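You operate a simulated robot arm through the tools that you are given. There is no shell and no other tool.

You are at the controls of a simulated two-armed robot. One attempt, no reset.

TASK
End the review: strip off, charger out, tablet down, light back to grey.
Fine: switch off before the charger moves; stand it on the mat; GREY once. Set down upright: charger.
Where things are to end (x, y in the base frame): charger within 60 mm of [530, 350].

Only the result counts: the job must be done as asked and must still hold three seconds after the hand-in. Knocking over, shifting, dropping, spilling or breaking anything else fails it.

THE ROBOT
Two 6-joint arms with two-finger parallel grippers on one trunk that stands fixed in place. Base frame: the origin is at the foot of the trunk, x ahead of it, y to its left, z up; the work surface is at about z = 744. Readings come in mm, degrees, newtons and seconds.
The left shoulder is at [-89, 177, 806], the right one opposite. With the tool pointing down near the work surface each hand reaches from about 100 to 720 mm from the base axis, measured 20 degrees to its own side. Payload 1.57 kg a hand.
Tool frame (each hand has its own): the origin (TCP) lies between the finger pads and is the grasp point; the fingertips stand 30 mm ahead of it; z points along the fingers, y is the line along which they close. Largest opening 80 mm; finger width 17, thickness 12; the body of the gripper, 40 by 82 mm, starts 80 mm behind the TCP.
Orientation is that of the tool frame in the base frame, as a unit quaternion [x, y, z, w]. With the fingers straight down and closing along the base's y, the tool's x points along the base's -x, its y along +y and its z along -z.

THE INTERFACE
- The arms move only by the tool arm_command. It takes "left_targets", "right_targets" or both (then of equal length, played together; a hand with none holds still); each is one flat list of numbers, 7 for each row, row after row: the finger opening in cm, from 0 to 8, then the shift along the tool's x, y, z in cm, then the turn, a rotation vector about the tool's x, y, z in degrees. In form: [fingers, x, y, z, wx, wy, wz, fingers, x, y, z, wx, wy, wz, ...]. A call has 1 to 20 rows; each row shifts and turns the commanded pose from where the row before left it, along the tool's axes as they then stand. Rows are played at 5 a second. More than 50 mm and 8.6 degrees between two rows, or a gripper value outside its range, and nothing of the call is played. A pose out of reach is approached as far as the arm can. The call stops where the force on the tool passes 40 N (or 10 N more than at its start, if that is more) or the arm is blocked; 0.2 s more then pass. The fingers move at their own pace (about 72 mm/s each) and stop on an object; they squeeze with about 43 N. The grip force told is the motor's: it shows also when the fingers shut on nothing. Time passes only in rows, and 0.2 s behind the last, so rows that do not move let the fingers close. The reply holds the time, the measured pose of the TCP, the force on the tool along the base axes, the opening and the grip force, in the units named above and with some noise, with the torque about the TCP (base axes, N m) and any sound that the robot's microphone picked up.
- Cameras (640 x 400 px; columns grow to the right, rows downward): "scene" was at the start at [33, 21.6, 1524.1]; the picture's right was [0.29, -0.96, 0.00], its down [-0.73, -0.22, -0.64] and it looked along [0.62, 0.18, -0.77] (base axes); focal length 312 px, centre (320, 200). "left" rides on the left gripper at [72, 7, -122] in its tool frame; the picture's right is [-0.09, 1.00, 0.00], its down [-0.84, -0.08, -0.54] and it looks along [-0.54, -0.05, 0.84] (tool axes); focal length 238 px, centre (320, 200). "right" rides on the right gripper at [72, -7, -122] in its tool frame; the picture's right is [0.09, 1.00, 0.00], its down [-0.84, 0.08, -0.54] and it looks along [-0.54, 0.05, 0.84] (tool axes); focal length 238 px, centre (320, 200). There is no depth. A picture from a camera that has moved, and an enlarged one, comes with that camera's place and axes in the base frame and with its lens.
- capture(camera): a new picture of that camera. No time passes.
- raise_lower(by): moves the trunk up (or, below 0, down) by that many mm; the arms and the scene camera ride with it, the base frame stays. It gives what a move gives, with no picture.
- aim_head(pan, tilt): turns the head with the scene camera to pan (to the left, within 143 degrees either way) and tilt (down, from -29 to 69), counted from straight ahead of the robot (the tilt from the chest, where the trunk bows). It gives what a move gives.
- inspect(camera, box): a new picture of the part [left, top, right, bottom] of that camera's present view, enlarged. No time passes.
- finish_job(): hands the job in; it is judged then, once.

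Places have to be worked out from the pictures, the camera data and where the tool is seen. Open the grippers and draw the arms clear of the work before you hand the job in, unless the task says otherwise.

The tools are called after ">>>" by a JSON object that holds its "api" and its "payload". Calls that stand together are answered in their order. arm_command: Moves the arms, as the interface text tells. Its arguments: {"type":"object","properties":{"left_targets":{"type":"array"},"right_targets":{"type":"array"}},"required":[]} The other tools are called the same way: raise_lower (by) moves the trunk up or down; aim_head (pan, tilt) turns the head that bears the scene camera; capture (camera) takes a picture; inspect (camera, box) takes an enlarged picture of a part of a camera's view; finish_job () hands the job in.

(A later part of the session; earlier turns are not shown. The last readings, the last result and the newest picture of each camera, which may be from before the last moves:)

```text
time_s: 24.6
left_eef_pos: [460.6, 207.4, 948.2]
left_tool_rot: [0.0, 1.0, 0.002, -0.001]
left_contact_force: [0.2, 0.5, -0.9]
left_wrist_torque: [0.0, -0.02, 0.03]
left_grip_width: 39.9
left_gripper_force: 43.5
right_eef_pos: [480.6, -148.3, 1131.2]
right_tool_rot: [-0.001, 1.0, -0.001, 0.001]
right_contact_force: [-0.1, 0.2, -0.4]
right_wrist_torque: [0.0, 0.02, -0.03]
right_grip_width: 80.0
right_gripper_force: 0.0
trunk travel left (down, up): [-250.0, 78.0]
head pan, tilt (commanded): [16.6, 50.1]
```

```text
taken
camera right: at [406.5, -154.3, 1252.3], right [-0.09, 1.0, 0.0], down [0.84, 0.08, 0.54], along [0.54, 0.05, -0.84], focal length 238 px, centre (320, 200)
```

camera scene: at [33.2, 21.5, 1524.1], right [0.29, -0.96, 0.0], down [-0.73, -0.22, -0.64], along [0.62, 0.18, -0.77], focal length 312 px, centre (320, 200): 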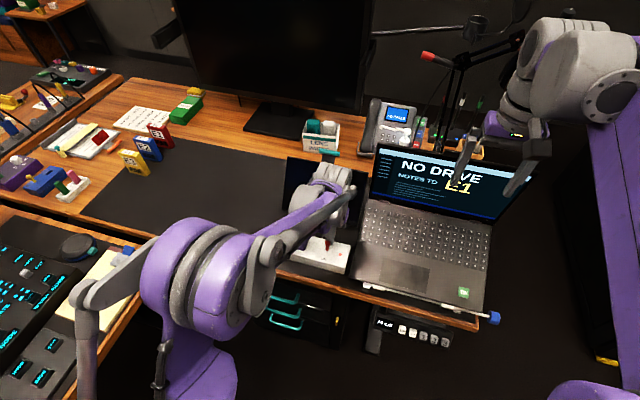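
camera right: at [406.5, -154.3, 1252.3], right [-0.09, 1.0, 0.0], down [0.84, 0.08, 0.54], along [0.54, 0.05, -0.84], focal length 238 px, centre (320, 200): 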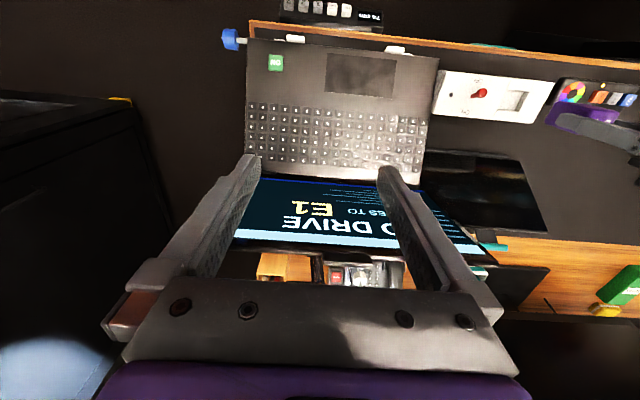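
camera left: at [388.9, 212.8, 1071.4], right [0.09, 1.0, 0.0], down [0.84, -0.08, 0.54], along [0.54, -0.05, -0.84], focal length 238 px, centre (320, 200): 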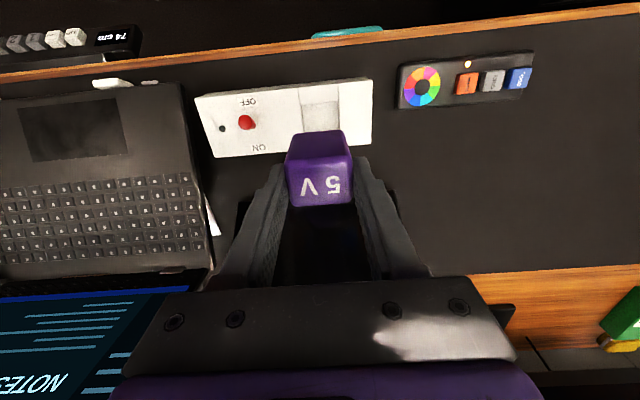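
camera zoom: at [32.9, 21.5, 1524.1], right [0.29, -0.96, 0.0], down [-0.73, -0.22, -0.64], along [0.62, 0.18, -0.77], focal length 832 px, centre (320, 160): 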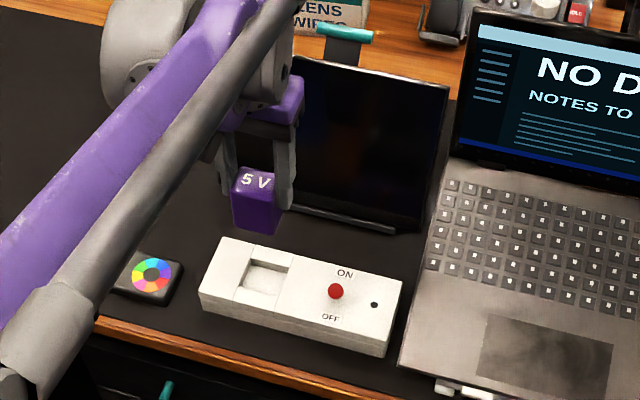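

The charger is out; the strip and its lever have not moved. Its underside is roughly 58 mm below the TCP. I'll carry it to (528, 355) above the mat and lower to just short of contact.

>>> {"api": "arm_command", "payload": {"left_targets": [0, -1.68, 3.7, 0, 0, 0, 0, 0, -1.68, 3.7, 0, 0, 0, 0, 0, -1.68, 3.7, 0, 0, 0, 0, 0, -1.68, 3.7, 0, 0, 0, 0, 0, 0, 0, 3.3, 0, 0, 0, 0, 0, 0, 3.3, 0, 0, 0, 0, 0, 0, 3.2, 0, 0, 0, 0, 0, 0, 3.0, 0, 0, 0]}}

>>> {"api": "capture", "payload": {"camera": "left"}}

>>> {"api": "capture", "payload": {"camera": "scene"}}

>>> {"api": "inspect", "payload": {"camera": "right", "box": [440, 60, 640, 260]}}

```text
time_s: 26.4
left_eef_pos: [529.6, 357.6, 820.6]
left_tool_rot: [0.001, 1.0, 0.002, 0.0]
left_contact_force: [-0.4, -0.4, -2.3]
left_wrist_torque: [0.01, -0.03, -0.02]
left_grip_width: 39.9
left_gripper_force: 43.3
right_eef_pos: [480.1, -146.1, 1133.2]
right_tool_rot: [0.0, 1.0, 0.001, 0.0]
right_contact_force: [0.5, -0.5, -0.3]
right_wrist_torque: [0.03, 0.0, -0.02]
right_grip_width: 79.9
right_gripper_force: 0.0
trunk travel left (down, up): [-250.0, 78.0]
head pan, tilt (commanded): [16.6, 50.1]
```

```text
taken
camera left: at [458.6, 361.8, 943.6], right [0.09, 1.0, 0.0], down [0.84, -0.08, 0.54], along [0.54, -0.05, -0.84], focal length 238 px, centre (320, 200)
```

left: 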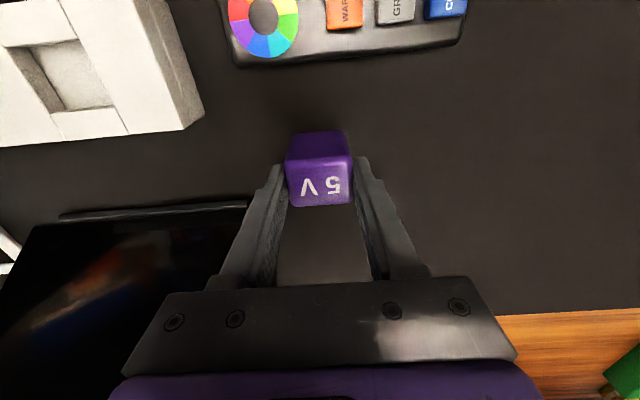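

```text
taken
camera scene: at [33.5, 22.0, 1524.1], right [0.29, -0.96, 0.0], down [-0.74, -0.22, -0.64], along [0.61, 0.18, -0.77], focal length 312 px, centre (320, 200)
```

scene: 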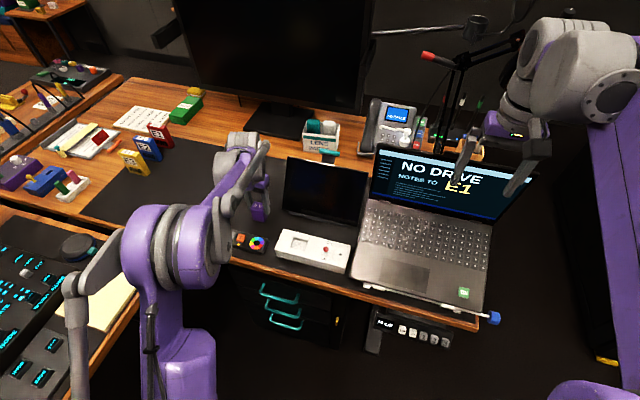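

```text
2.00 times, centred on (540, 160) of right
camera zoom: at [407.1, -153.9, 1252.2], right [-0.09, 1.0, 0.0], down [0.84, 0.08, 0.54], along [0.54, 0.05, -0.84], focal length 477 px, centre (-120, 280)
```

zoom: 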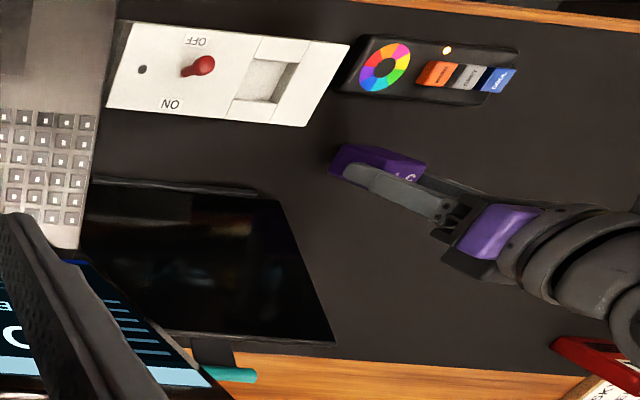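

The charger hangs upright about 15–20 mm above clear mat. I'll lower in small steps and watch the vertical force.

>>> {"api": "arm_command", "payload": {"left_targets": [0, 0, 0, 0.4, 0, 0, 0, 0, 0, 0, 0.4, 0, 0, 0, 0, 0, 0, 0.3, 0, 0, 0]}}

>>> {"api": "inspect", "payload": {"camera": "right", "box": [520, 110, 600, 160]}}

```text
time_s: 27.2
left_eef_pos: [530.7, 356.5, 809.6]
left_tool_rot: [0.001, 1.0, 0.003, 0.0]
left_contact_force: [0.1, 0.3, -1.1]
left_wrist_torque: [0.04, -0.01, 0.02]
left_grip_width: 39.8
left_gripper_force: 42.7
right_eef_pos: [478.4, -147.0, 1131.3]
right_tool_rot: [-0.001, 1.0, 0.0, 0.0]
right_contact_force: [0.6, 0.5, 0.5]
right_wrist_torque: [-0.01, -0.01, 0.03]
right_grip_width: 80.1
right_gripper_force: 0.0
trunk travel left (down, up): [-250.0, 78.0]
head pan, tilt (commanded): [16.6, 50.1]
```

```text
8.00 times, centred on (560, 135) of right
camera zoom: at [406.7, -154.2, 1252.2], right [-0.09, 1.0, 0.0], down [0.84, 0.08, 0.54], along [0.54, 0.05, -0.84], focal length 1907 px, centre (-1600, 720)
```

zoom: 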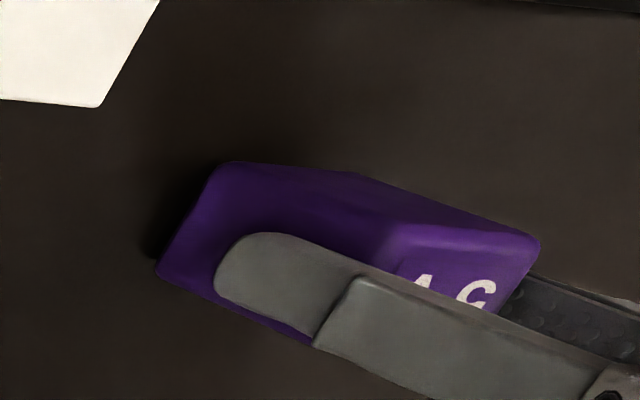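

No contact yet at TCP z 809.6. I'll keep lowering in 2 mm steps.

>>> {"api": "arm_command", "payload": {"left_targets": [0, 0, 0, 0.2, 0, 0, 0, 0, 0, 0, 0.2, 0, 0, 0]}}

```text
time_s: 27.8
left_eef_pos: [529.9, 356.7, 804.6]
left_tool_rot: [0.001, 1.0, 0.002, -0.001]
left_contact_force: [-0.1, 0.0, -0.5]
left_wrist_torque: [-0.04, 0.0, -0.02]
left_grip_width: 40.1
left_gripper_force: 42.8
right_eef_pos: [479.7, -146.2, 1132.3]
right_tool_rot: [0.0, 1.0, -0.001, 0.001]
right_contact_force: [1.0, 0.0, 0.1]
right_wrist_torque: [-0.01, -0.02, -0.03]
right_grip_width: 79.9
right_gripper_force: 0.1
trunk travel left (down, up): [-250.0, 78.0]
head pan, tilt (commanded): [16.6, 50.1]
```

Still free at 804.6. I'll go on in 2 mm steps.

>>> {"api": "arm_command", "payload": {"left_targets": [0, 0, 0, 0.2, 0, 0, 0, 0, 0, 0, 0.2, 0, 0, 0]}}

>>> {"api": "inspect", "payload": {"camera": "right", "box": [520, 110, 600, 160]}}

```text
time_s: 28.4
left_eef_pos: [528.6, 357.1, 803.0]
left_tool_rot: [0.001, 1.0, 0.004, 0.001]
left_contact_force: [8.7, 4.9, 34.7]
left_wrist_torque: [-0.07, -0.17, 0.01]
left_grip_width: 40.1
left_gripper_force: 43.0
right_eef_pos: [477.8, -148.8, 1132.9]
right_tool_rot: [-0.001, 1.0, 0.0, 0.0]
right_contact_force: [0.4, 0.3, -0.2]
right_wrist_torque: [0.01, 0.01, 0.03]
right_grip_width: 80.1
right_gripper_force: 0.2
trunk travel left (down, up): [-250.0, 78.0]
head pan, tilt (commanded): [16.6, 50.1]
```

```text
8.00 times, centred on (560, 135) of right
camera zoom: at [404.9, -155.5, 1253.2], right [-0.09, 1.0, 0.0], down [0.84, 0.08, 0.54], along [0.54, 0.05, -0.84], focal length 1907 px, centre (-1600, 720)
```

zoom: 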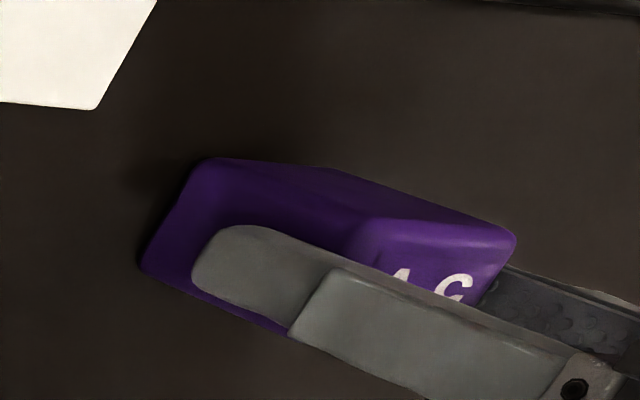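

It is down: 35 N upward at TCP z 803. I'll back off 2 mm to relieve the load, then let go slowly.

>>> {"api": "arm_command", "payload": {"left_targets": [0, 0, 0, -0.2, 0, 0, 0, 0, 0, 0, 0, 0, 0, 0]}}

```text
time_s: 29.0
left_eef_pos: [529.5, 356.9, 804.6]
left_tool_rot: [0.001, 1.0, 0.003, 0.001]
left_contact_force: [8.0, 5.2, 20.0]
left_wrist_torque: [0.05, -0.29, 0.08]
left_grip_width: 40.0
left_gripper_force: 43.1
right_eef_pos: [478.7, -147.6, 1132.0]
right_tool_rot: [0.0, 1.0, 0.0, 0.002]
right_contact_force: [-0.5, 0.5, -0.8]
right_wrist_torque: [-0.02, -0.01, -0.03]
right_grip_width: 79.9
right_gripper_force: 0.0
trunk travel left (down, up): [-250.0, 78.0]
head pan, tilt (commanded): [16.6, 50.1]
```

There is still 20 N of down-load. I'll raise slightly more before opening.

>>> {"api": "arm_command", "payload": {"left_targets": [0, 0, 0, -0.15, 0, 0, 0, 0, 0, 0, 0, 0, 0, 0]}}

```text
time_s: 29.6
left_eef_pos: [527.2, 356.4, 803.8]
left_tool_rot: [0.001, 1.0, 0.002, -0.001]
left_contact_force: [0.7, -0.6, -1.5]
left_wrist_torque: [0.02, 0.02, 0.0]
left_grip_width: 40.1
left_gripper_force: 43.0
right_eef_pos: [479.5, -147.0, 1131.4]
right_tool_rot: [0.0, 1.0, -0.001, 0.001]
right_contact_force: [-0.3, -0.2, -0.2]
right_wrist_torque: [0.02, -0.03, 0.0]
right_grip_width: 80.1
right_gripper_force: 0.1
trunk travel left (down, up): [-250.0, 78.0]
head pan, tilt (commanded): [16.6, 50.1]
```

The load is gone and the charger rests at, or within 1 mm of, the mat. I'll open the fingers in steps.

>>> {"api": "arm_command", "payload": {"left_targets": [4.6, 0, 0, 0, 0, 0, 0, 5.5, 0, 0, 0, 0, 0, 0, 8, 0, 0, 0, 0, 0, 0, 8, 0, 0, 0, 0, 0, 0]}}

>>> {"api": "capture", "payload": {"camera": "left"}}

>>> {"api": "inspect", "payload": {"camera": "right", "box": [500, 100, 620, 180]}}

```text
time_s: 30.6
left_eef_pos: [529.4, 357.2, 804.3]
left_tool_rot: [0.001, 1.0, 0.002, -0.001]
left_contact_force: [1.0, 0.8, 0.3]
left_wrist_torque: [0.0, -0.01, -0.04]
left_grip_width: 79.9
left_gripper_force: 0.0
right_eef_pos: [479.7, -147.3, 1132.2]
right_tool_rot: [0.0, 1.0, -0.001, 0.0]
right_contact_force: [-0.1, 0.6, 0.5]
right_wrist_torque: [-0.01, -0.02, 0.01]
right_grip_width: 79.6
right_gripper_force: 0.1
trunk travel left (down, up): [-250.0, 78.0]
head pan, tilt (commanded): [16.6, 50.1]
```

```text
taken
camera left: at [458.3, 361.8, 927.3], right [0.09, 1.0, 0.0], down [0.84, -0.08, 0.54], along [0.54, -0.05, -0.84], focal length 238 px, centre (320, 200)
```

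left: 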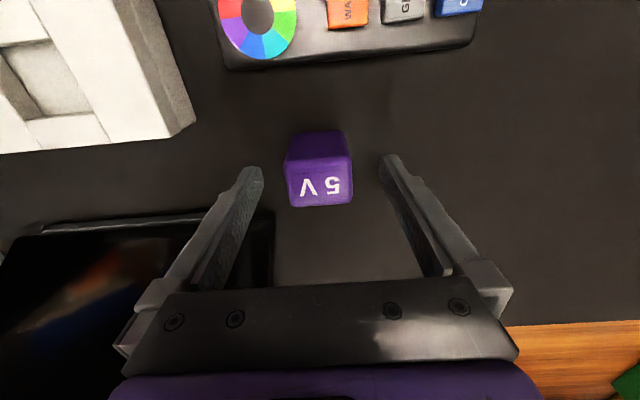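

```text
5.00 times, centred on (560, 140) of right
camera zoom: at [406.6, -154.3, 1252.3], right [-0.09, 1.0, 0.0], down [0.84, 0.08, 0.54], along [0.54, 0.05, -0.84], focal length 1192 px, centre (-880, 500)
```

zoom: 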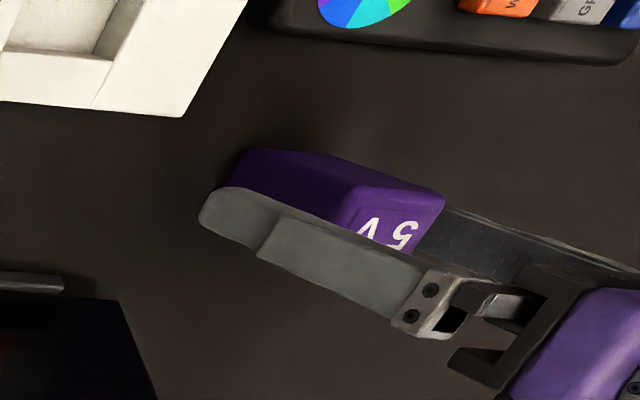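

The charger stands free and upright at about (529, 357). I'll raise the hand straight up and check that it stays.

>>> {"api": "arm_command", "payload": {"left_targets": [8, 0, 0, -2, 0, 0, 0, 8, 0, 0, -4, 0, 0, 0, 8, 0, 0, -4, 0, 0, 0, 8, 0, 0, -4, 0, 0, 0, 8, 0, 0, -4, 0, 0, 0]}}

>>> {"api": "capture", "payload": {"camera": "left"}}

>>> {"api": "inspect", "payload": {"camera": "right", "box": [440, 60, 640, 280]}}

```text
time_s: 31.8
left_eef_pos: [528.5, 356.3, 986.0]
left_tool_rot: [0.0, 1.0, 0.003, -0.001]
left_contact_force: [-0.1, -0.6, -0.5]
left_wrist_torque: [0.02, -0.02, -0.02]
left_grip_width: 79.9
left_gripper_force: 0.1
right_eef_pos: [479.6, -147.4, 1132.7]
right_tool_rot: [0.0, 1.0, -0.001, 0.0]
right_contact_force: [0.1, -0.1, 0.0]
right_wrist_torque: [0.01, -0.01, 0.02]
right_grip_width: 80.0
right_gripper_force: 0.0
trunk travel left (down, up): [-250.0, 78.0]
head pan, tilt (commanded): [16.6, 50.1]
```

```text
taken
camera left: at [457.9, 361.1, 1109.0], right [0.09, 1.0, 0.0], down [0.84, -0.08, 0.54], along [0.54, -0.05, -0.84], focal length 238 px, centre (320, 200)
```

left: 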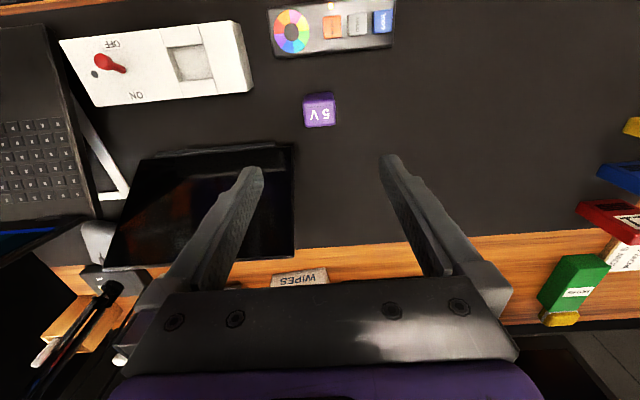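

```text
1.82 times, centred on (540, 170) of right
camera zoom: at [406.4, -154.5, 1252.3], right [-0.09, 1.0, 0.0], down [0.84, 0.08, 0.54], along [0.54, 0.05, -0.84], focal length 433 px, centre (-80, 254)
```

zoom: 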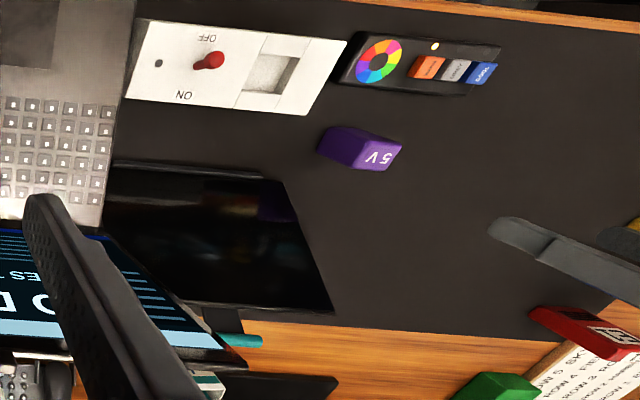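

The charger stands where I want it. Now the tablet: the bar sits about 33 mm above the tablet's top edge, on a plate tilted about 28° from vertical, so I plan to press the plate or bar backwards and down with closed fingertips pointing forward and down. I'll move in front of the bar and tilt the hand 45° forward.

>>> {"api": "arm_command", "payload": {"left_targets": [0, -0.5, -4.23, 0, 0, 0, 0, 0, -0.5, -4.23, 0, 0, 0, 0, 0, -0.5, -4.23, 0, 0, 0, 0, 0, -0.5, -4.23, 0, 0, 0, 0, 0, 0, 0, 0, 0, -7.5, 0, 0, 0, 0, 0, 0, -7.5, 0, 0, 0, 0, 0, 0, -7.5, 0, 0, 0, 0, 0, 0, -7.5, 0, 0, 0, 0, 0, 0, -7.5, 0, 0, 0, 0, 0, 0, -7.5, 0]}}

>>> {"api": "capture", "payload": {"camera": "left"}}

>>> {"api": "capture", "payload": {"camera": "scene"}}

>>> {"api": "capture", "payload": {"camera": "right"}}

```text
time_s: 34.0
left_eef_pos: [548.5, 186.5, 985.1]
left_tool_rot: [0.002, 0.924, 0.002, 0.383]
left_contact_force: [-0.1, -0.1, -0.1]
left_wrist_torque: [0.0, -0.01, -0.03]
left_grip_width: 0.1
left_gripper_force: 21.1
right_eef_pos: [479.7, -146.8, 1131.8]
right_tool_rot: [0.0, 1.0, 0.0, 0.0]
right_contact_force: [-0.1, 0.0, -0.4]
right_wrist_torque: [0.0, 0.02, 0.01]
right_grip_width: 80.1
right_gripper_force: 0.0
trunk travel left (down, up): [-250.0, 78.0]
head pan, tilt (commanded): [16.6, 50.1]
```

```text
taken
camera left: at [412.5, 192.2, 1020.1], right [0.07, 1.0, 0.07], down [0.21, -0.08, 0.97], along [0.98, -0.05, -0.21], focal length 238 px, centre (320, 200)
```

left: 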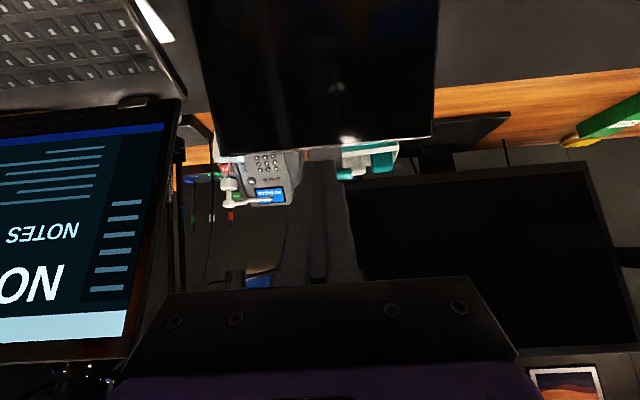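

```text
taken
camera scene: at [32.6, 21.6, 1524.1], right [0.29, -0.96, 0.0], down [-0.73, -0.22, -0.64], along [0.62, 0.18, -0.77], focal length 312 px, centre (320, 200)
```

scene: 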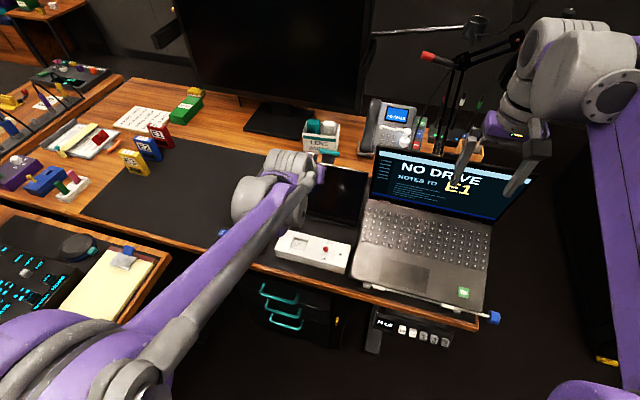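

```text
taken
camera right: at [406.2, -154.3, 1252.4], right [-0.09, 1.0, 0.0], down [0.84, 0.08, 0.54], along [0.54, 0.05, -0.84], focal length 238 px, centre (320, 200)
```

right: 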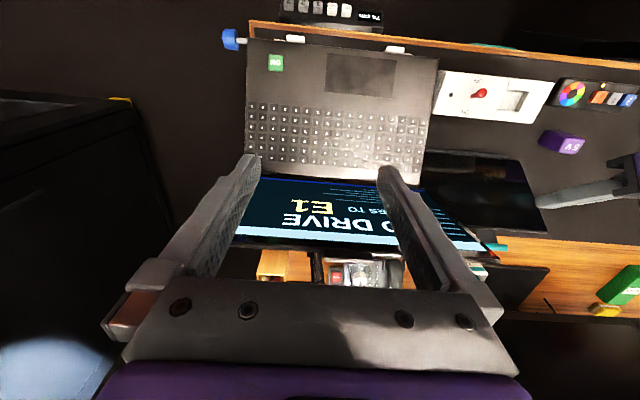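

The hand tilted without trouble. I'll zoom the scene and left views to place the fingertips relative to the teal bar.

>>> {"api": "inspect", "payload": {"camera": "scene", "box": [260, 120, 380, 220]}}

>>> {"api": "inspect", "payload": {"camera": "left", "box": [180, 60, 460, 240]}}

>>> {"api": "inspect", "payload": {"camera": "right", "box": [430, 130, 640, 290]}}

```text
4.00 times, centred on (320, 170) of scene
camera zoom: at [32.6, 21.6, 1524.1], right [0.29, -0.96, 0.0], down [-0.73, -0.22, -0.64], along [0.62, 0.18, -0.77], focal length 1248 px, centre (320, 320)
```

zoom: 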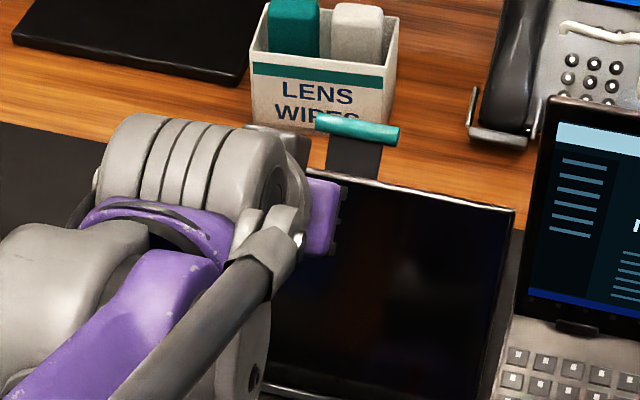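

```text
2.22 times, centred on (320, 150) of left
camera zoom: at [412.5, 192.2, 1020.1], right [0.07, 1.0, 0.07], down [0.21, -0.08, 0.97], along [0.98, -0.05, -0.21], focal length 530 px, centre (320, 311)
```

zoom: 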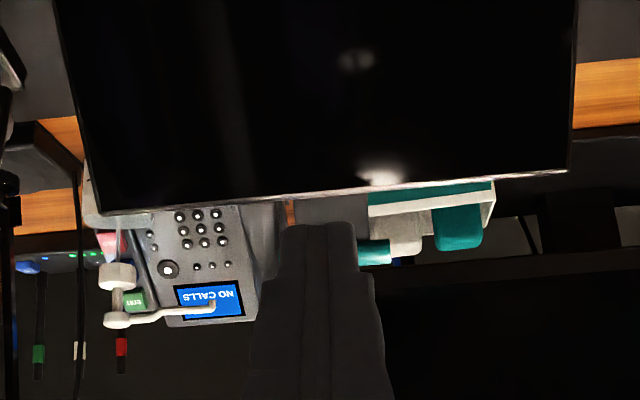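

```text
2.50 times, centred on (535, 210) of right
camera zoom: at [406.2, -154.3, 1252.4], right [-0.09, 1.0, 0.0], down [0.84, 0.08, 0.54], along [0.54, 0.05, -0.84], focal length 596 px, centre (-218, 175)
```

zoom: 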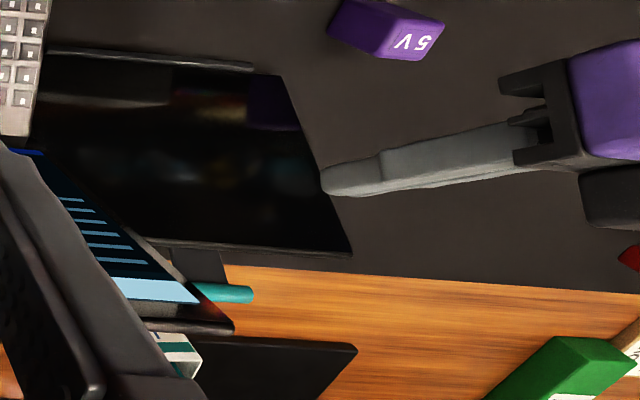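

The bar is near (688, 188, 928) and the tablet's top edge near (661, y, 904). The bare plate between them gives me a pocket at about (676, 188, 913). I'll bring the fingertips to 40 mm short of that pocket along the finger direction.

>>> {"api": "arm_command", "payload": {"left_targets": [0, -1.96, 0.1, 3.55, 0, 0, 0, 0, -1.96, 0.1, 3.55, 0, 0, 0]}}

>>> {"api": "inspect", "payload": {"camera": "left", "box": [180, 60, 460, 240]}}

>>> {"api": "inspect", "payload": {"camera": "scene", "box": [260, 120, 380, 220]}}

>>> {"api": "inspect", "payload": {"camera": "right", "box": [430, 130, 640, 290]}}

```text
time_s: 34.6
left_eef_pos: [627.5, 188.5, 961.9]
left_tool_rot: [0.001, 0.924, 0.002, 0.382]
left_contact_force: [0.3, -0.3, -1.0]
left_wrist_torque: [0.02, 0.0, -0.03]
left_grip_width: 0.0
left_gripper_force: 21.4
right_eef_pos: [479.8, -146.2, 1130.8]
right_tool_rot: [0.0, 1.0, 0.0, 0.0]
right_contact_force: [-0.3, 0.6, 0.3]
right_wrist_torque: [-0.02, 0.0, -0.01]
right_grip_width: 80.1
right_gripper_force: 0.1
trunk travel left (down, up): [-250.0, 78.0]
head pan, tilt (commanded): [16.6, 50.1]
```

```text
2.22 times, centred on (320, 150) of left
camera zoom: at [491.2, 193.6, 998.1], right [0.07, 1.0, 0.07], down [0.21, -0.08, 0.97], along [0.98, -0.05, -0.21], focal length 530 px, centre (320, 311)
```

zoom: 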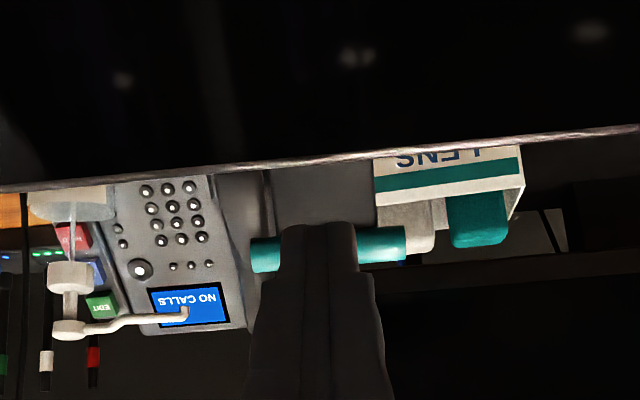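

```text
4.00 times, centred on (320, 170) of scene
camera zoom: at [33.8, 21.6, 1524.1], right [0.29, -0.96, 0.0], down [-0.74, -0.22, -0.64], along [0.61, 0.18, -0.77], focal length 1248 px, centre (320, 320)
```

zoom: 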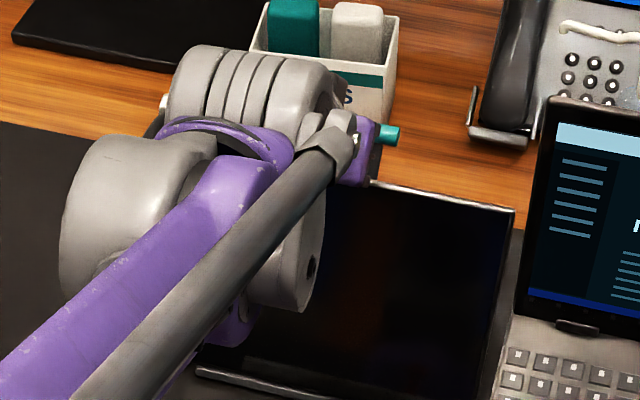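

```text
2.50 times, centred on (535, 210) of right
camera zoom: at [407.3, -154.3, 1252.1], right [-0.09, 1.0, 0.0], down [0.84, 0.08, 0.54], along [0.54, 0.05, -0.84], focal length 596 px, centre (-218, 175)
```

zoom: 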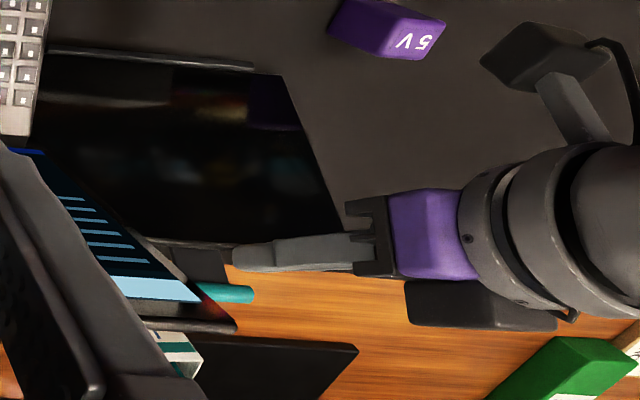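

The bar centre refines to (688, 188, 931), and the fingertips are aimed at the plate between the bar and the tablet edge. I'll advance along the fingers to near contact.

>>> {"api": "arm_command", "payload": {"left_targets": [0, 0, 0, 1.5, 0, 0, 0, 0, 0, 0, 1.0, 0, 0, 0, 0, 0, 0, 0.5, 0, 0, 0]}}

>>> {"api": "inspect", "payload": {"camera": "left", "box": [180, 60, 460, 240]}}

>>> {"api": "inspect", "payload": {"camera": "right", "box": [480, 180, 600, 260]}}

```text
time_s: 35.4
left_eef_pos: [649.4, 189.7, 939.6]
left_tool_rot: [0.001, 0.924, 0.002, 0.382]
left_contact_force: [-0.3, -0.6, 0.6]
left_wrist_torque: [0.02, 0.01, -0.01]
left_grip_width: 0.1
left_gripper_force: 21.5
right_eef_pos: [480.7, -147.0, 1131.9]
right_tool_rot: [0.0, 1.0, 0.001, 0.001]
right_contact_force: [-0.1, -0.1, -0.5]
right_wrist_torque: [-0.01, 0.02, -0.02]
right_grip_width: 80.1
right_gripper_force: 0.0
trunk travel left (down, up): [-250.0, 78.0]
head pan, tilt (commanded): [16.6, 50.1]
```

```text
2.22 times, centred on (320, 150) of left
camera zoom: at [512.4, 194.2, 976.7], right [0.07, 1.0, 0.07], down [0.21, -0.08, 0.97], along [0.98, -0.05, -0.21], focal length 530 px, centre (320, 311)
```

zoom: 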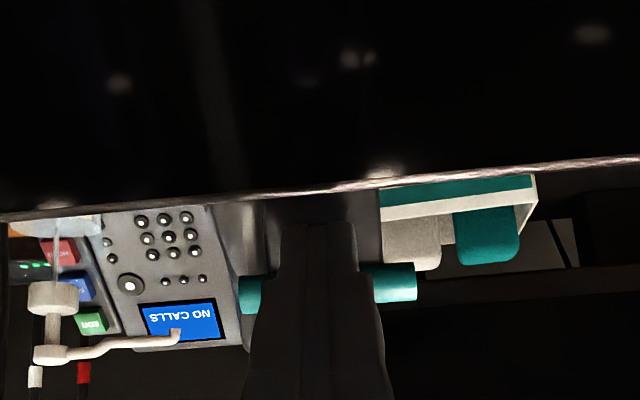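

```text
5.00 times, centred on (540, 220) of right
camera zoom: at [407.0, -154.3, 1252.2], right [-0.09, 1.0, 0.0], down [0.84, 0.08, 0.54], along [0.54, 0.05, -0.84], focal length 1192 px, centre (-780, 100)
```

zoom: 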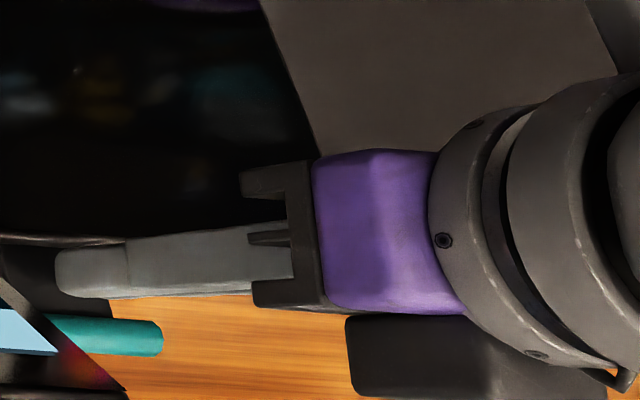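

The tips are entering the pocket between bar and tablet edge, and nothing is touching yet. I'll keep advancing in 4 mm steps.

>>> {"api": "arm_command", "payload": {"left_targets": [0, 0, 0, 0.4, 0, 0, 0, 0, 0, 0, 0.4, 0, 0, 0, 0, 0, 0, 0.4, 0, 0, 0]}}

>>> {"api": "inspect", "payload": {"camera": "left", "box": [180, 60, 460, 240]}}

```text
time_s: 36.2
left_eef_pos: [656.0, 188.1, 931.8]
left_tool_rot: [0.003, 0.924, 0.001, 0.382]
left_contact_force: [-0.8, -1.3, 1.5]
left_wrist_torque: [0.02, -0.01, -0.02]
left_grip_width: 0.0
left_gripper_force: 20.9
right_eef_pos: [480.2, -147.3, 1132.1]
right_tool_rot: [0.0, 1.0, 0.0, 0.0]
right_contact_force: [-0.4, 0.0, 0.0]
right_wrist_torque: [-0.04, 0.03, -0.01]
right_grip_width: 80.1
right_gripper_force: 0.1
trunk travel left (down, up): [-250.0, 78.0]
head pan, tilt (commanded): [16.6, 50.1]
```

```text
2.22 times, centred on (320, 150) of left
camera zoom: at [520.1, 193.6, 968.0], right [0.07, 1.0, 0.07], down [0.21, -0.08, 0.97], along [0.98, -0.05, -0.21], focal length 530 px, centre (320, 311)
```

zoom: 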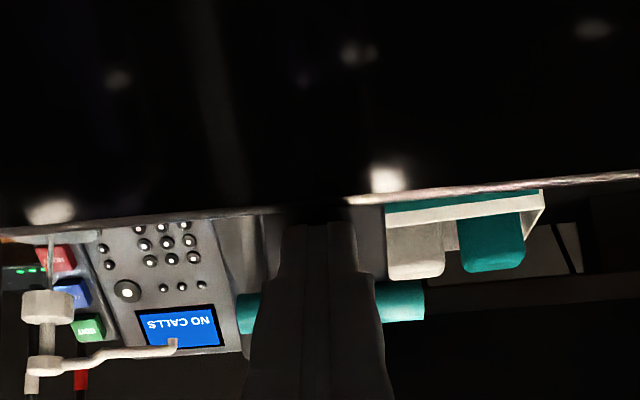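

I have light contact, about 2 N. I'll push along the arc of the hinge, forward and slightly down, in 10 mm steps and see whether the tablet gives.

>>> {"api": "arm_command", "payload": {"left_targets": [0, -0.25, 0, 0.96, 0, 0, 0, 0, -0.2, 0, 0.98, 0, 0, 0]}}

>>> {"api": "inspect", "payload": {"camera": "left", "box": [180, 60, 460, 240]}}

>>> {"api": "inspect", "payload": {"camera": "scene", "box": [260, 120, 380, 220]}}

>>> {"api": "inspect", "payload": {"camera": "right", "box": [430, 130, 640, 290]}}

```text
time_s: 36.8
left_eef_pos: [675.1, 190.0, 921.3]
left_tool_rot: [0.001, 0.924, 0.003, 0.382]
left_contact_force: [0.0, 0.0, -0.1]
left_wrist_torque: [-0.01, -0.01, 0.0]
left_grip_width: 0.2
left_gripper_force: 21.3
right_eef_pos: [480.3, -146.2, 1131.9]
right_tool_rot: [-0.001, 1.0, -0.001, 0.0]
right_contact_force: [-0.5, -0.2, -0.5]
right_wrist_torque: [-0.01, -0.01, 0.0]
right_grip_width: 80.0
right_gripper_force: 0.0
trunk travel left (down, up): [-250.0, 78.0]
head pan, tilt (commanded): [16.6, 50.1]
```

```text
2.22 times, centred on (320, 150) of left
camera zoom: at [538.1, 194.2, 956.9], right [0.07, 1.0, 0.07], down [0.21, -0.08, 0.97], along [0.98, -0.05, -0.21], focal length 530 px, centre (320, 311)
```

zoom: 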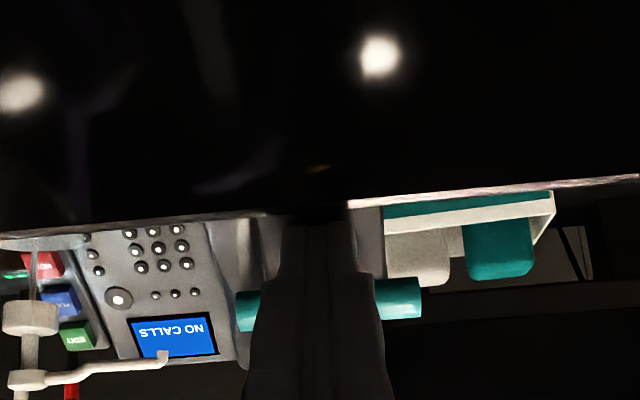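

```text
4.00 times, centred on (320, 170) of scene
camera zoom: at [33.3, 21.6, 1524.1], right [0.29, -0.96, 0.0], down [-0.73, -0.22, -0.64], along [0.62, 0.18, -0.77], focal length 1248 px, centre (320, 320)
```

zoom: 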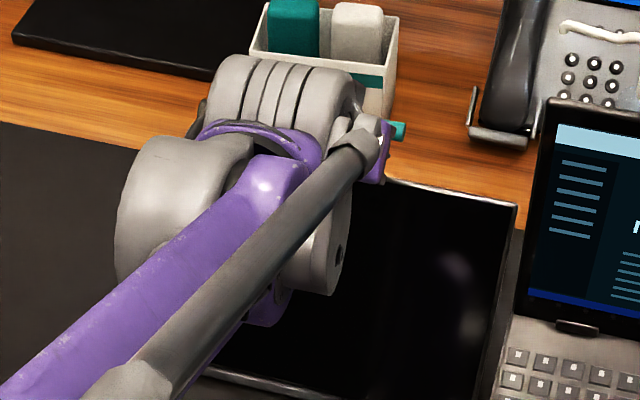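

```text
2.50 times, centred on (535, 210) of right
camera zoom: at [406.9, -154.3, 1252.2], right [-0.09, 1.0, 0.0], down [0.84, 0.08, 0.54], along [0.54, 0.05, -0.84], focal length 596 px, centre (-218, 175)
```

zoom: 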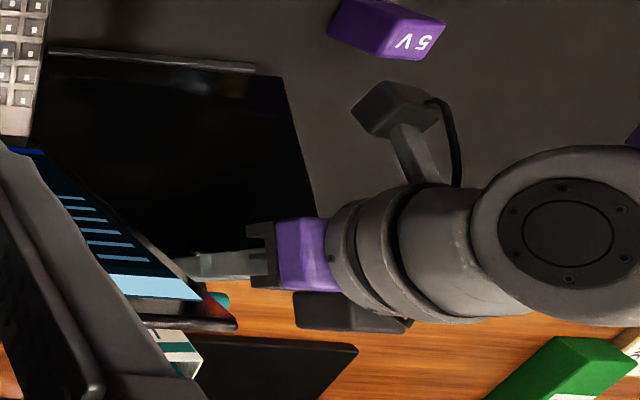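

The tablet swings back smoothly with almost no force and stays where it is put. I'll follow the arc further.

>>> {"api": "arm_command", "payload": {"left_targets": [0, -0.15, 0, 1.19, 0, 0, 0, 0, -0.06, 0, 1.2, 0, 0, 0, 0, 0.02, 0, 1.2, 0, 0, 0, 0, 0.1, 0, 1.19, 0, 0, 0]}}

>>> {"api": "inspect", "payload": {"camera": "left", "box": [160, 40, 480, 240]}}

>>> {"api": "inspect", "payload": {"camera": "scene", "box": [260, 120, 380, 220]}}

>>> {"api": "inspect", "payload": {"camera": "right", "box": [430, 130, 640, 290]}}

```text
time_s: 37.8
left_eef_pos: [709.4, 188.5, 887.9]
left_tool_rot: [0.002, 0.924, 0.002, 0.382]
left_contact_force: [-0.2, -0.3, -0.5]
left_wrist_torque: [0.02, -0.01, -0.02]
left_grip_width: 0.2
left_gripper_force: 21.2
right_eef_pos: [480.5, -146.6, 1132.0]
right_tool_rot: [0.0, 1.0, 0.0, -0.001]
right_contact_force: [-0.6, 0.3, -0.4]
right_wrist_torque: [-0.02, 0.03, -0.01]
right_grip_width: 80.0
right_gripper_force: 0.1
trunk travel left (down, up): [-250.0, 78.0]
head pan, tilt (commanded): [16.6, 50.1]
```

```text
2.00 times, centred on (320, 140) of left
camera zoom: at [572.5, 193.8, 924.3], right [0.07, 1.0, 0.07], down [0.21, -0.08, 0.97], along [0.98, -0.05, -0.21], focal length 477 px, centre (320, 320)
```

zoom: 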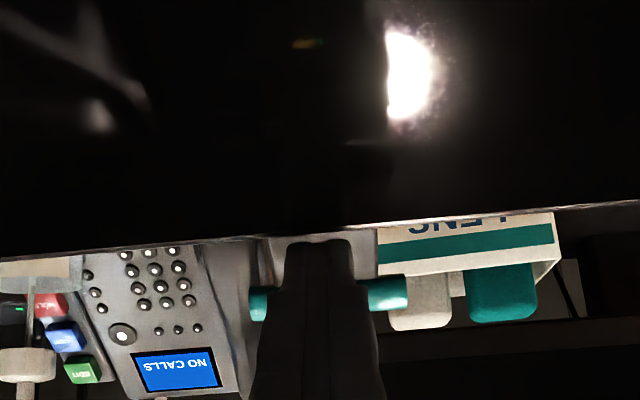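

```text
4.00 times, centred on (320, 170) of scene
camera zoom: at [33.4, 21.6, 1524.1], right [0.29, -0.96, 0.0], down [-0.74, -0.22, -0.64], along [0.61, 0.18, -0.77], focal length 1248 px, centre (320, 320)
```

zoom: 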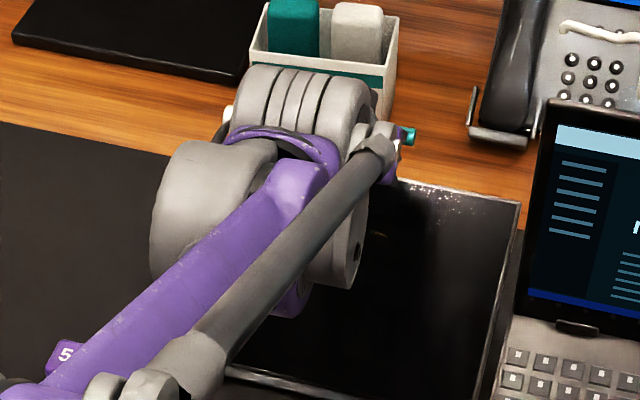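

```text
2.50 times, centred on (535, 210) of right
camera zoom: at [406.9, -154.2, 1252.2], right [-0.09, 1.0, 0.0], down [0.84, 0.08, 0.54], along [0.54, 0.05, -0.84], focal length 596 px, centre (-218, 175)
```

zoom: 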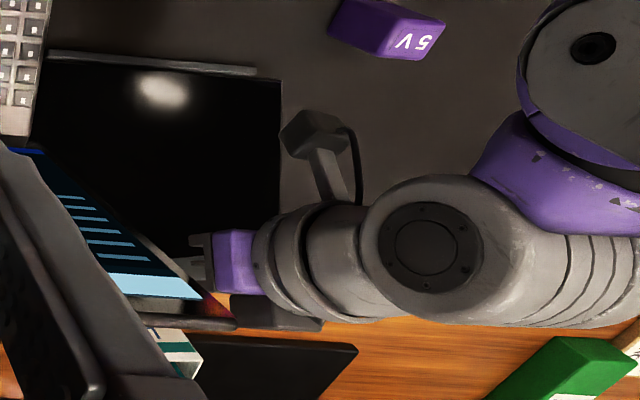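

Tip is now at about (731, 867), which puts the tablet near 51° from vertical, still with no load. Before going lower I'll check that the arm clears the charger and the strip.

>>> {"api": "capture", "payload": {"camera": "scene"}}

>>> {"api": "capture", "payload": {"camera": "right"}}

```text
taken
camera scene: at [33.4, 21.6, 1524.1], right [0.29, -0.96, 0.0], down [-0.74, -0.22, -0.64], along [0.61, 0.18, -0.77], focal length 312 px, centre (320, 200)
```

scene: 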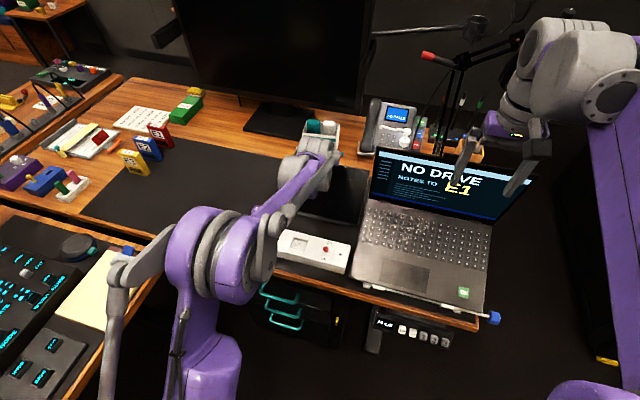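

```text
taken
camera right: at [406.9, -154.2, 1252.2], right [-0.09, 1.0, 0.0], down [0.84, 0.08, 0.54], along [0.54, 0.05, -0.84], focal length 238 px, centre (320, 200)
```

right: 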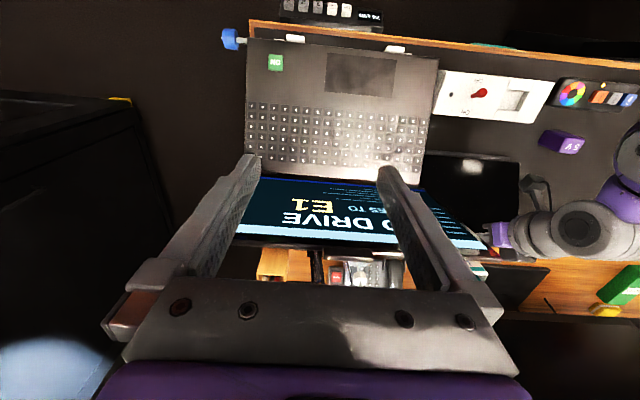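

The elbow is high and clear of the charger and remote. I'll continue the arc, now more downwards.

>>> {"api": "arm_command", "payload": {"left_targets": [0, 0.17, 0, 1.19, 0, 0, 0, 0, 0.25, 0, 1.17, 0, 0, 0, 0, 0.33, 0, 1.15, 0, 0, 0, 0, 0.41, 0, 1.13, 0, 0, 0]}}

>>> {"api": "capture", "payload": {"camera": "left"}}

>>> {"api": "inspect", "payload": {"camera": "right", "box": [430, 130, 640, 290]}}

>>> {"api": "inspect", "payload": {"camera": "scene", "box": [260, 120, 380, 220]}}

```text
time_s: 38.8
left_eef_pos: [733.7, 189.0, 844.3]
left_tool_rot: [0.002, 0.924, 0.002, 0.381]
left_contact_force: [-0.4, -0.6, -0.6]
left_wrist_torque: [-0.02, -0.01, 0.03]
left_grip_width: 0.0
left_gripper_force: 21.4
right_eef_pos: [480.8, -147.2, 1131.6]
right_tool_rot: [0.001, 1.0, 0.001, -0.001]
right_contact_force: [0.1, -0.3, 0.7]
right_wrist_torque: [0.05, 0.01, -0.02]
right_grip_width: 80.1
right_gripper_force: 0.1
trunk travel left (down, up): [-250.0, 78.0]
head pan, tilt (commanded): [16.6, 50.1]
```

```text
taken
camera left: at [596.9, 193.8, 882.3], right [0.07, 1.0, 0.07], down [0.21, -0.08, 0.97], along [0.97, -0.05, -0.22], focal length 238 px, centre (320, 200)
```

left: 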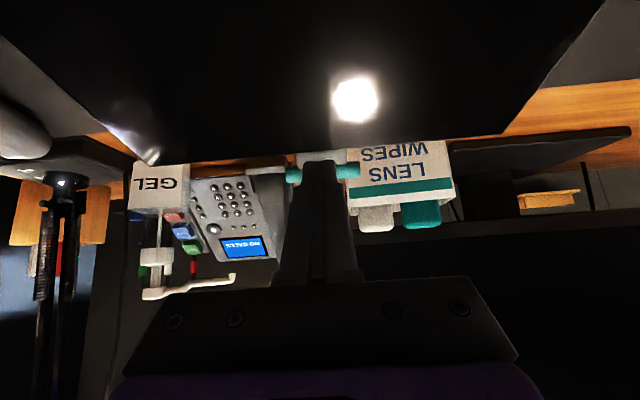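

```text
2.50 times, centred on (535, 210) of right
camera zoom: at [407.2, -154.2, 1252.0], right [-0.09, 1.0, 0.0], down [0.84, 0.08, 0.54], along [0.54, 0.05, -0.84], focal length 596 px, centre (-218, 175)
```

zoom: 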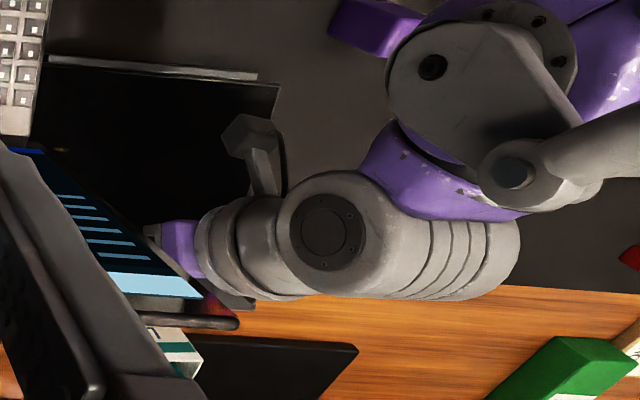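

```text
4.00 times, centred on (320, 170) of scene
camera zoom: at [33.7, 21.6, 1524.0], right [0.29, -0.96, 0.0], down [-0.74, -0.22, -0.64], along [0.61, 0.18, -0.77], focal length 1248 px, centre (320, 320)
```

zoom: 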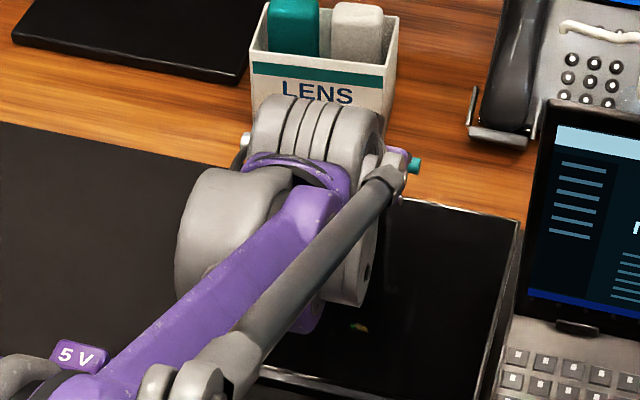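

Tip is at (755, 823), so the tablet is near 67° and still moving freely; the forearm passes well above the charger. I'll go on with the next part of the arc.

>>> {"api": "arm_command", "payload": {"left_targets": [0, 0.49, 0, 1.1, 0, 0, 0, 0, 0.56, 0, 1.06, 0, 0, 0, 0, 0.64, 0, 1.02, 0, 0, 0]}}

>>> {"api": "capture", "payload": {"camera": "left"}}

>>> {"api": "inspect", "payload": {"camera": "right", "box": [430, 130, 640, 290]}}

```text
time_s: 39.5
left_eef_pos: [744.9, 190.1, 824.4]
left_tool_rot: [0.001, 0.921, 0.002, 0.389]
left_contact_force: [6.4, -1.2, 14.2]
left_wrist_torque: [-0.01, -0.32, -0.01]
left_grip_width: 0.0
left_gripper_force: 21.4
right_eef_pos: [479.2, -146.1, 1132.5]
right_tool_rot: [0.001, 1.0, 0.0, 0.001]
right_contact_force: [0.4, 0.1, -0.3]
right_wrist_torque: [0.01, 0.02, 0.0]
right_grip_width: 80.0
right_gripper_force: 0.1
trunk travel left (down, up): [-250.0, 78.0]
head pan, tilt (commanded): [16.6, 50.1]
stopped in row 3 (left hand): the force on the tool passed its limit at 48 N (the readings are from after the stop); the commanded pose is now the measured one
```

```text
taken
camera left: at [607.3, 194.6, 859.1], right [0.07, 1.0, 0.07], down [0.2, -0.08, 0.98], along [0.98, -0.05, -0.2], focal length 238 px, centre (320, 200)
```

left: 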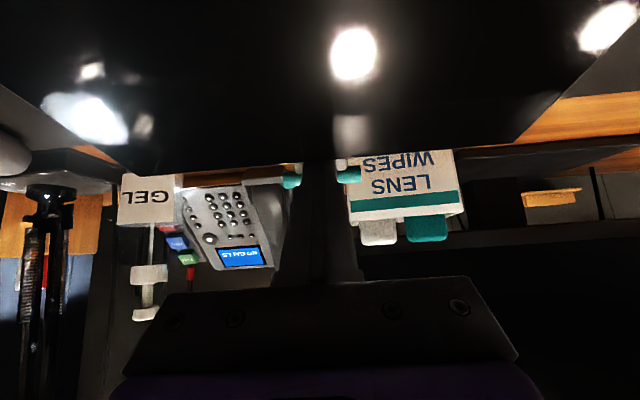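

```text
2.50 times, centred on (535, 210) of right
camera zoom: at [406.5, -154.4, 1252.3], right [-0.09, 1.0, 0.0], down [0.84, 0.08, 0.54], along [0.54, 0.05, -0.84], focal length 596 px, centre (-218, 175)
```

zoom: 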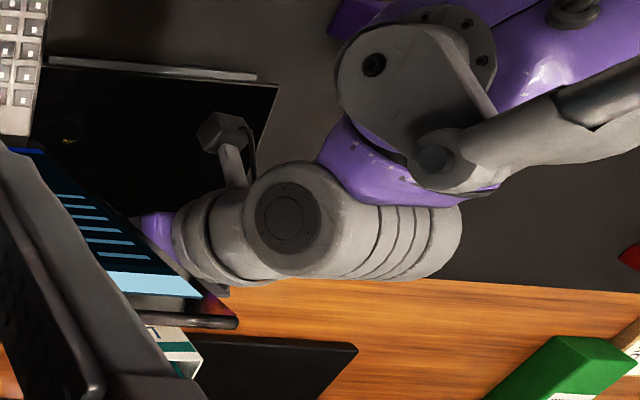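

The hand stopped at 48 N with the tablet near 74°. At this angle the fingers, still tilted 45°, look wedged between the bar and the tablet's top edge. I'll back straight out along the fingers and look.

>>> {"api": "arm_command", "payload": {"left_targets": [0, 0, 0, -0.5, 0, 0, 0, 0, 0, 0, -1.0, 0, 0, 0, 0, 0, 0, -1.5, 0, 0, 0]}}

>>> {"api": "capture", "payload": {"camera": "left"}}

>>> {"api": "inspect", "payload": {"camera": "scene", "box": [260, 120, 380, 220]}}

>>> {"api": "inspect", "payload": {"camera": "right", "box": [430, 130, 640, 290]}}

```text
time_s: 40.3
left_eef_pos: [721.5, 190.7, 842.7]
left_tool_rot: [0.001, 0.922, 0.002, 0.387]
left_contact_force: [0.2, -0.1, 0.1]
left_wrist_torque: [-0.01, 0.03, 0.0]
left_grip_width: 0.0
left_gripper_force: 21.5
right_eef_pos: [479.8, -147.7, 1132.1]
right_tool_rot: [0.001, 1.0, 0.001, 0.0]
right_contact_force: [0.1, 0.1, 0.1]
right_wrist_torque: [0.0, 0.01, -0.01]
right_grip_width: 80.5
right_gripper_force: 0.0
trunk travel left (down, up): [-250.0, 78.0]
head pan, tilt (commanded): [16.6, 50.1]
```

```text
taken
camera left: at [584.6, 194.3, 877.7], right [0.07, 1.0, 0.07], down [0.2, -0.08, 0.98], along [0.98, -0.05, -0.2], focal length 238 px, centre (320, 200)
```

left: 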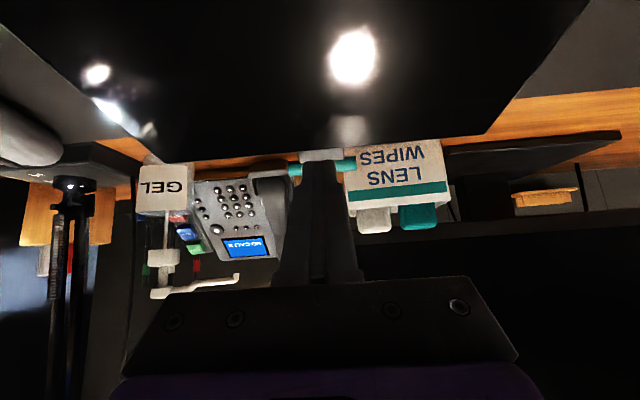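

```text
4.00 times, centred on (320, 170) of scene
camera zoom: at [33.3, 21.4, 1524.0], right [0.29, -0.96, 0.0], down [-0.73, -0.22, -0.64], along [0.62, 0.18, -0.77], focal length 1248 px, centre (320, 320)
```

zoom: 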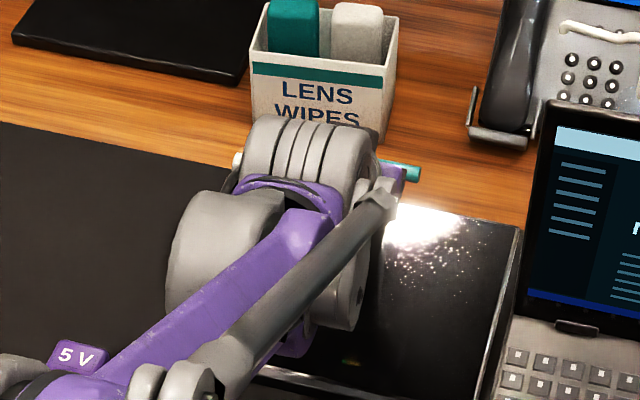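

```text
2.50 times, centred on (535, 210) of right
camera zoom: at [406.8, -154.4, 1252.1], right [-0.09, 1.0, 0.0], down [0.84, 0.08, 0.54], along [0.54, 0.05, -0.84], focal length 596 px, centre (-218, 175)
```

zoom: 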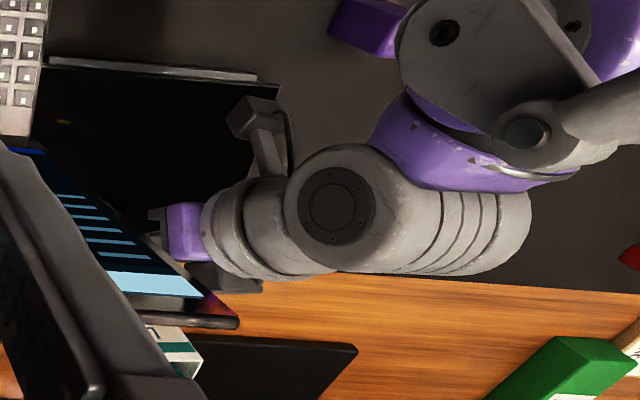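

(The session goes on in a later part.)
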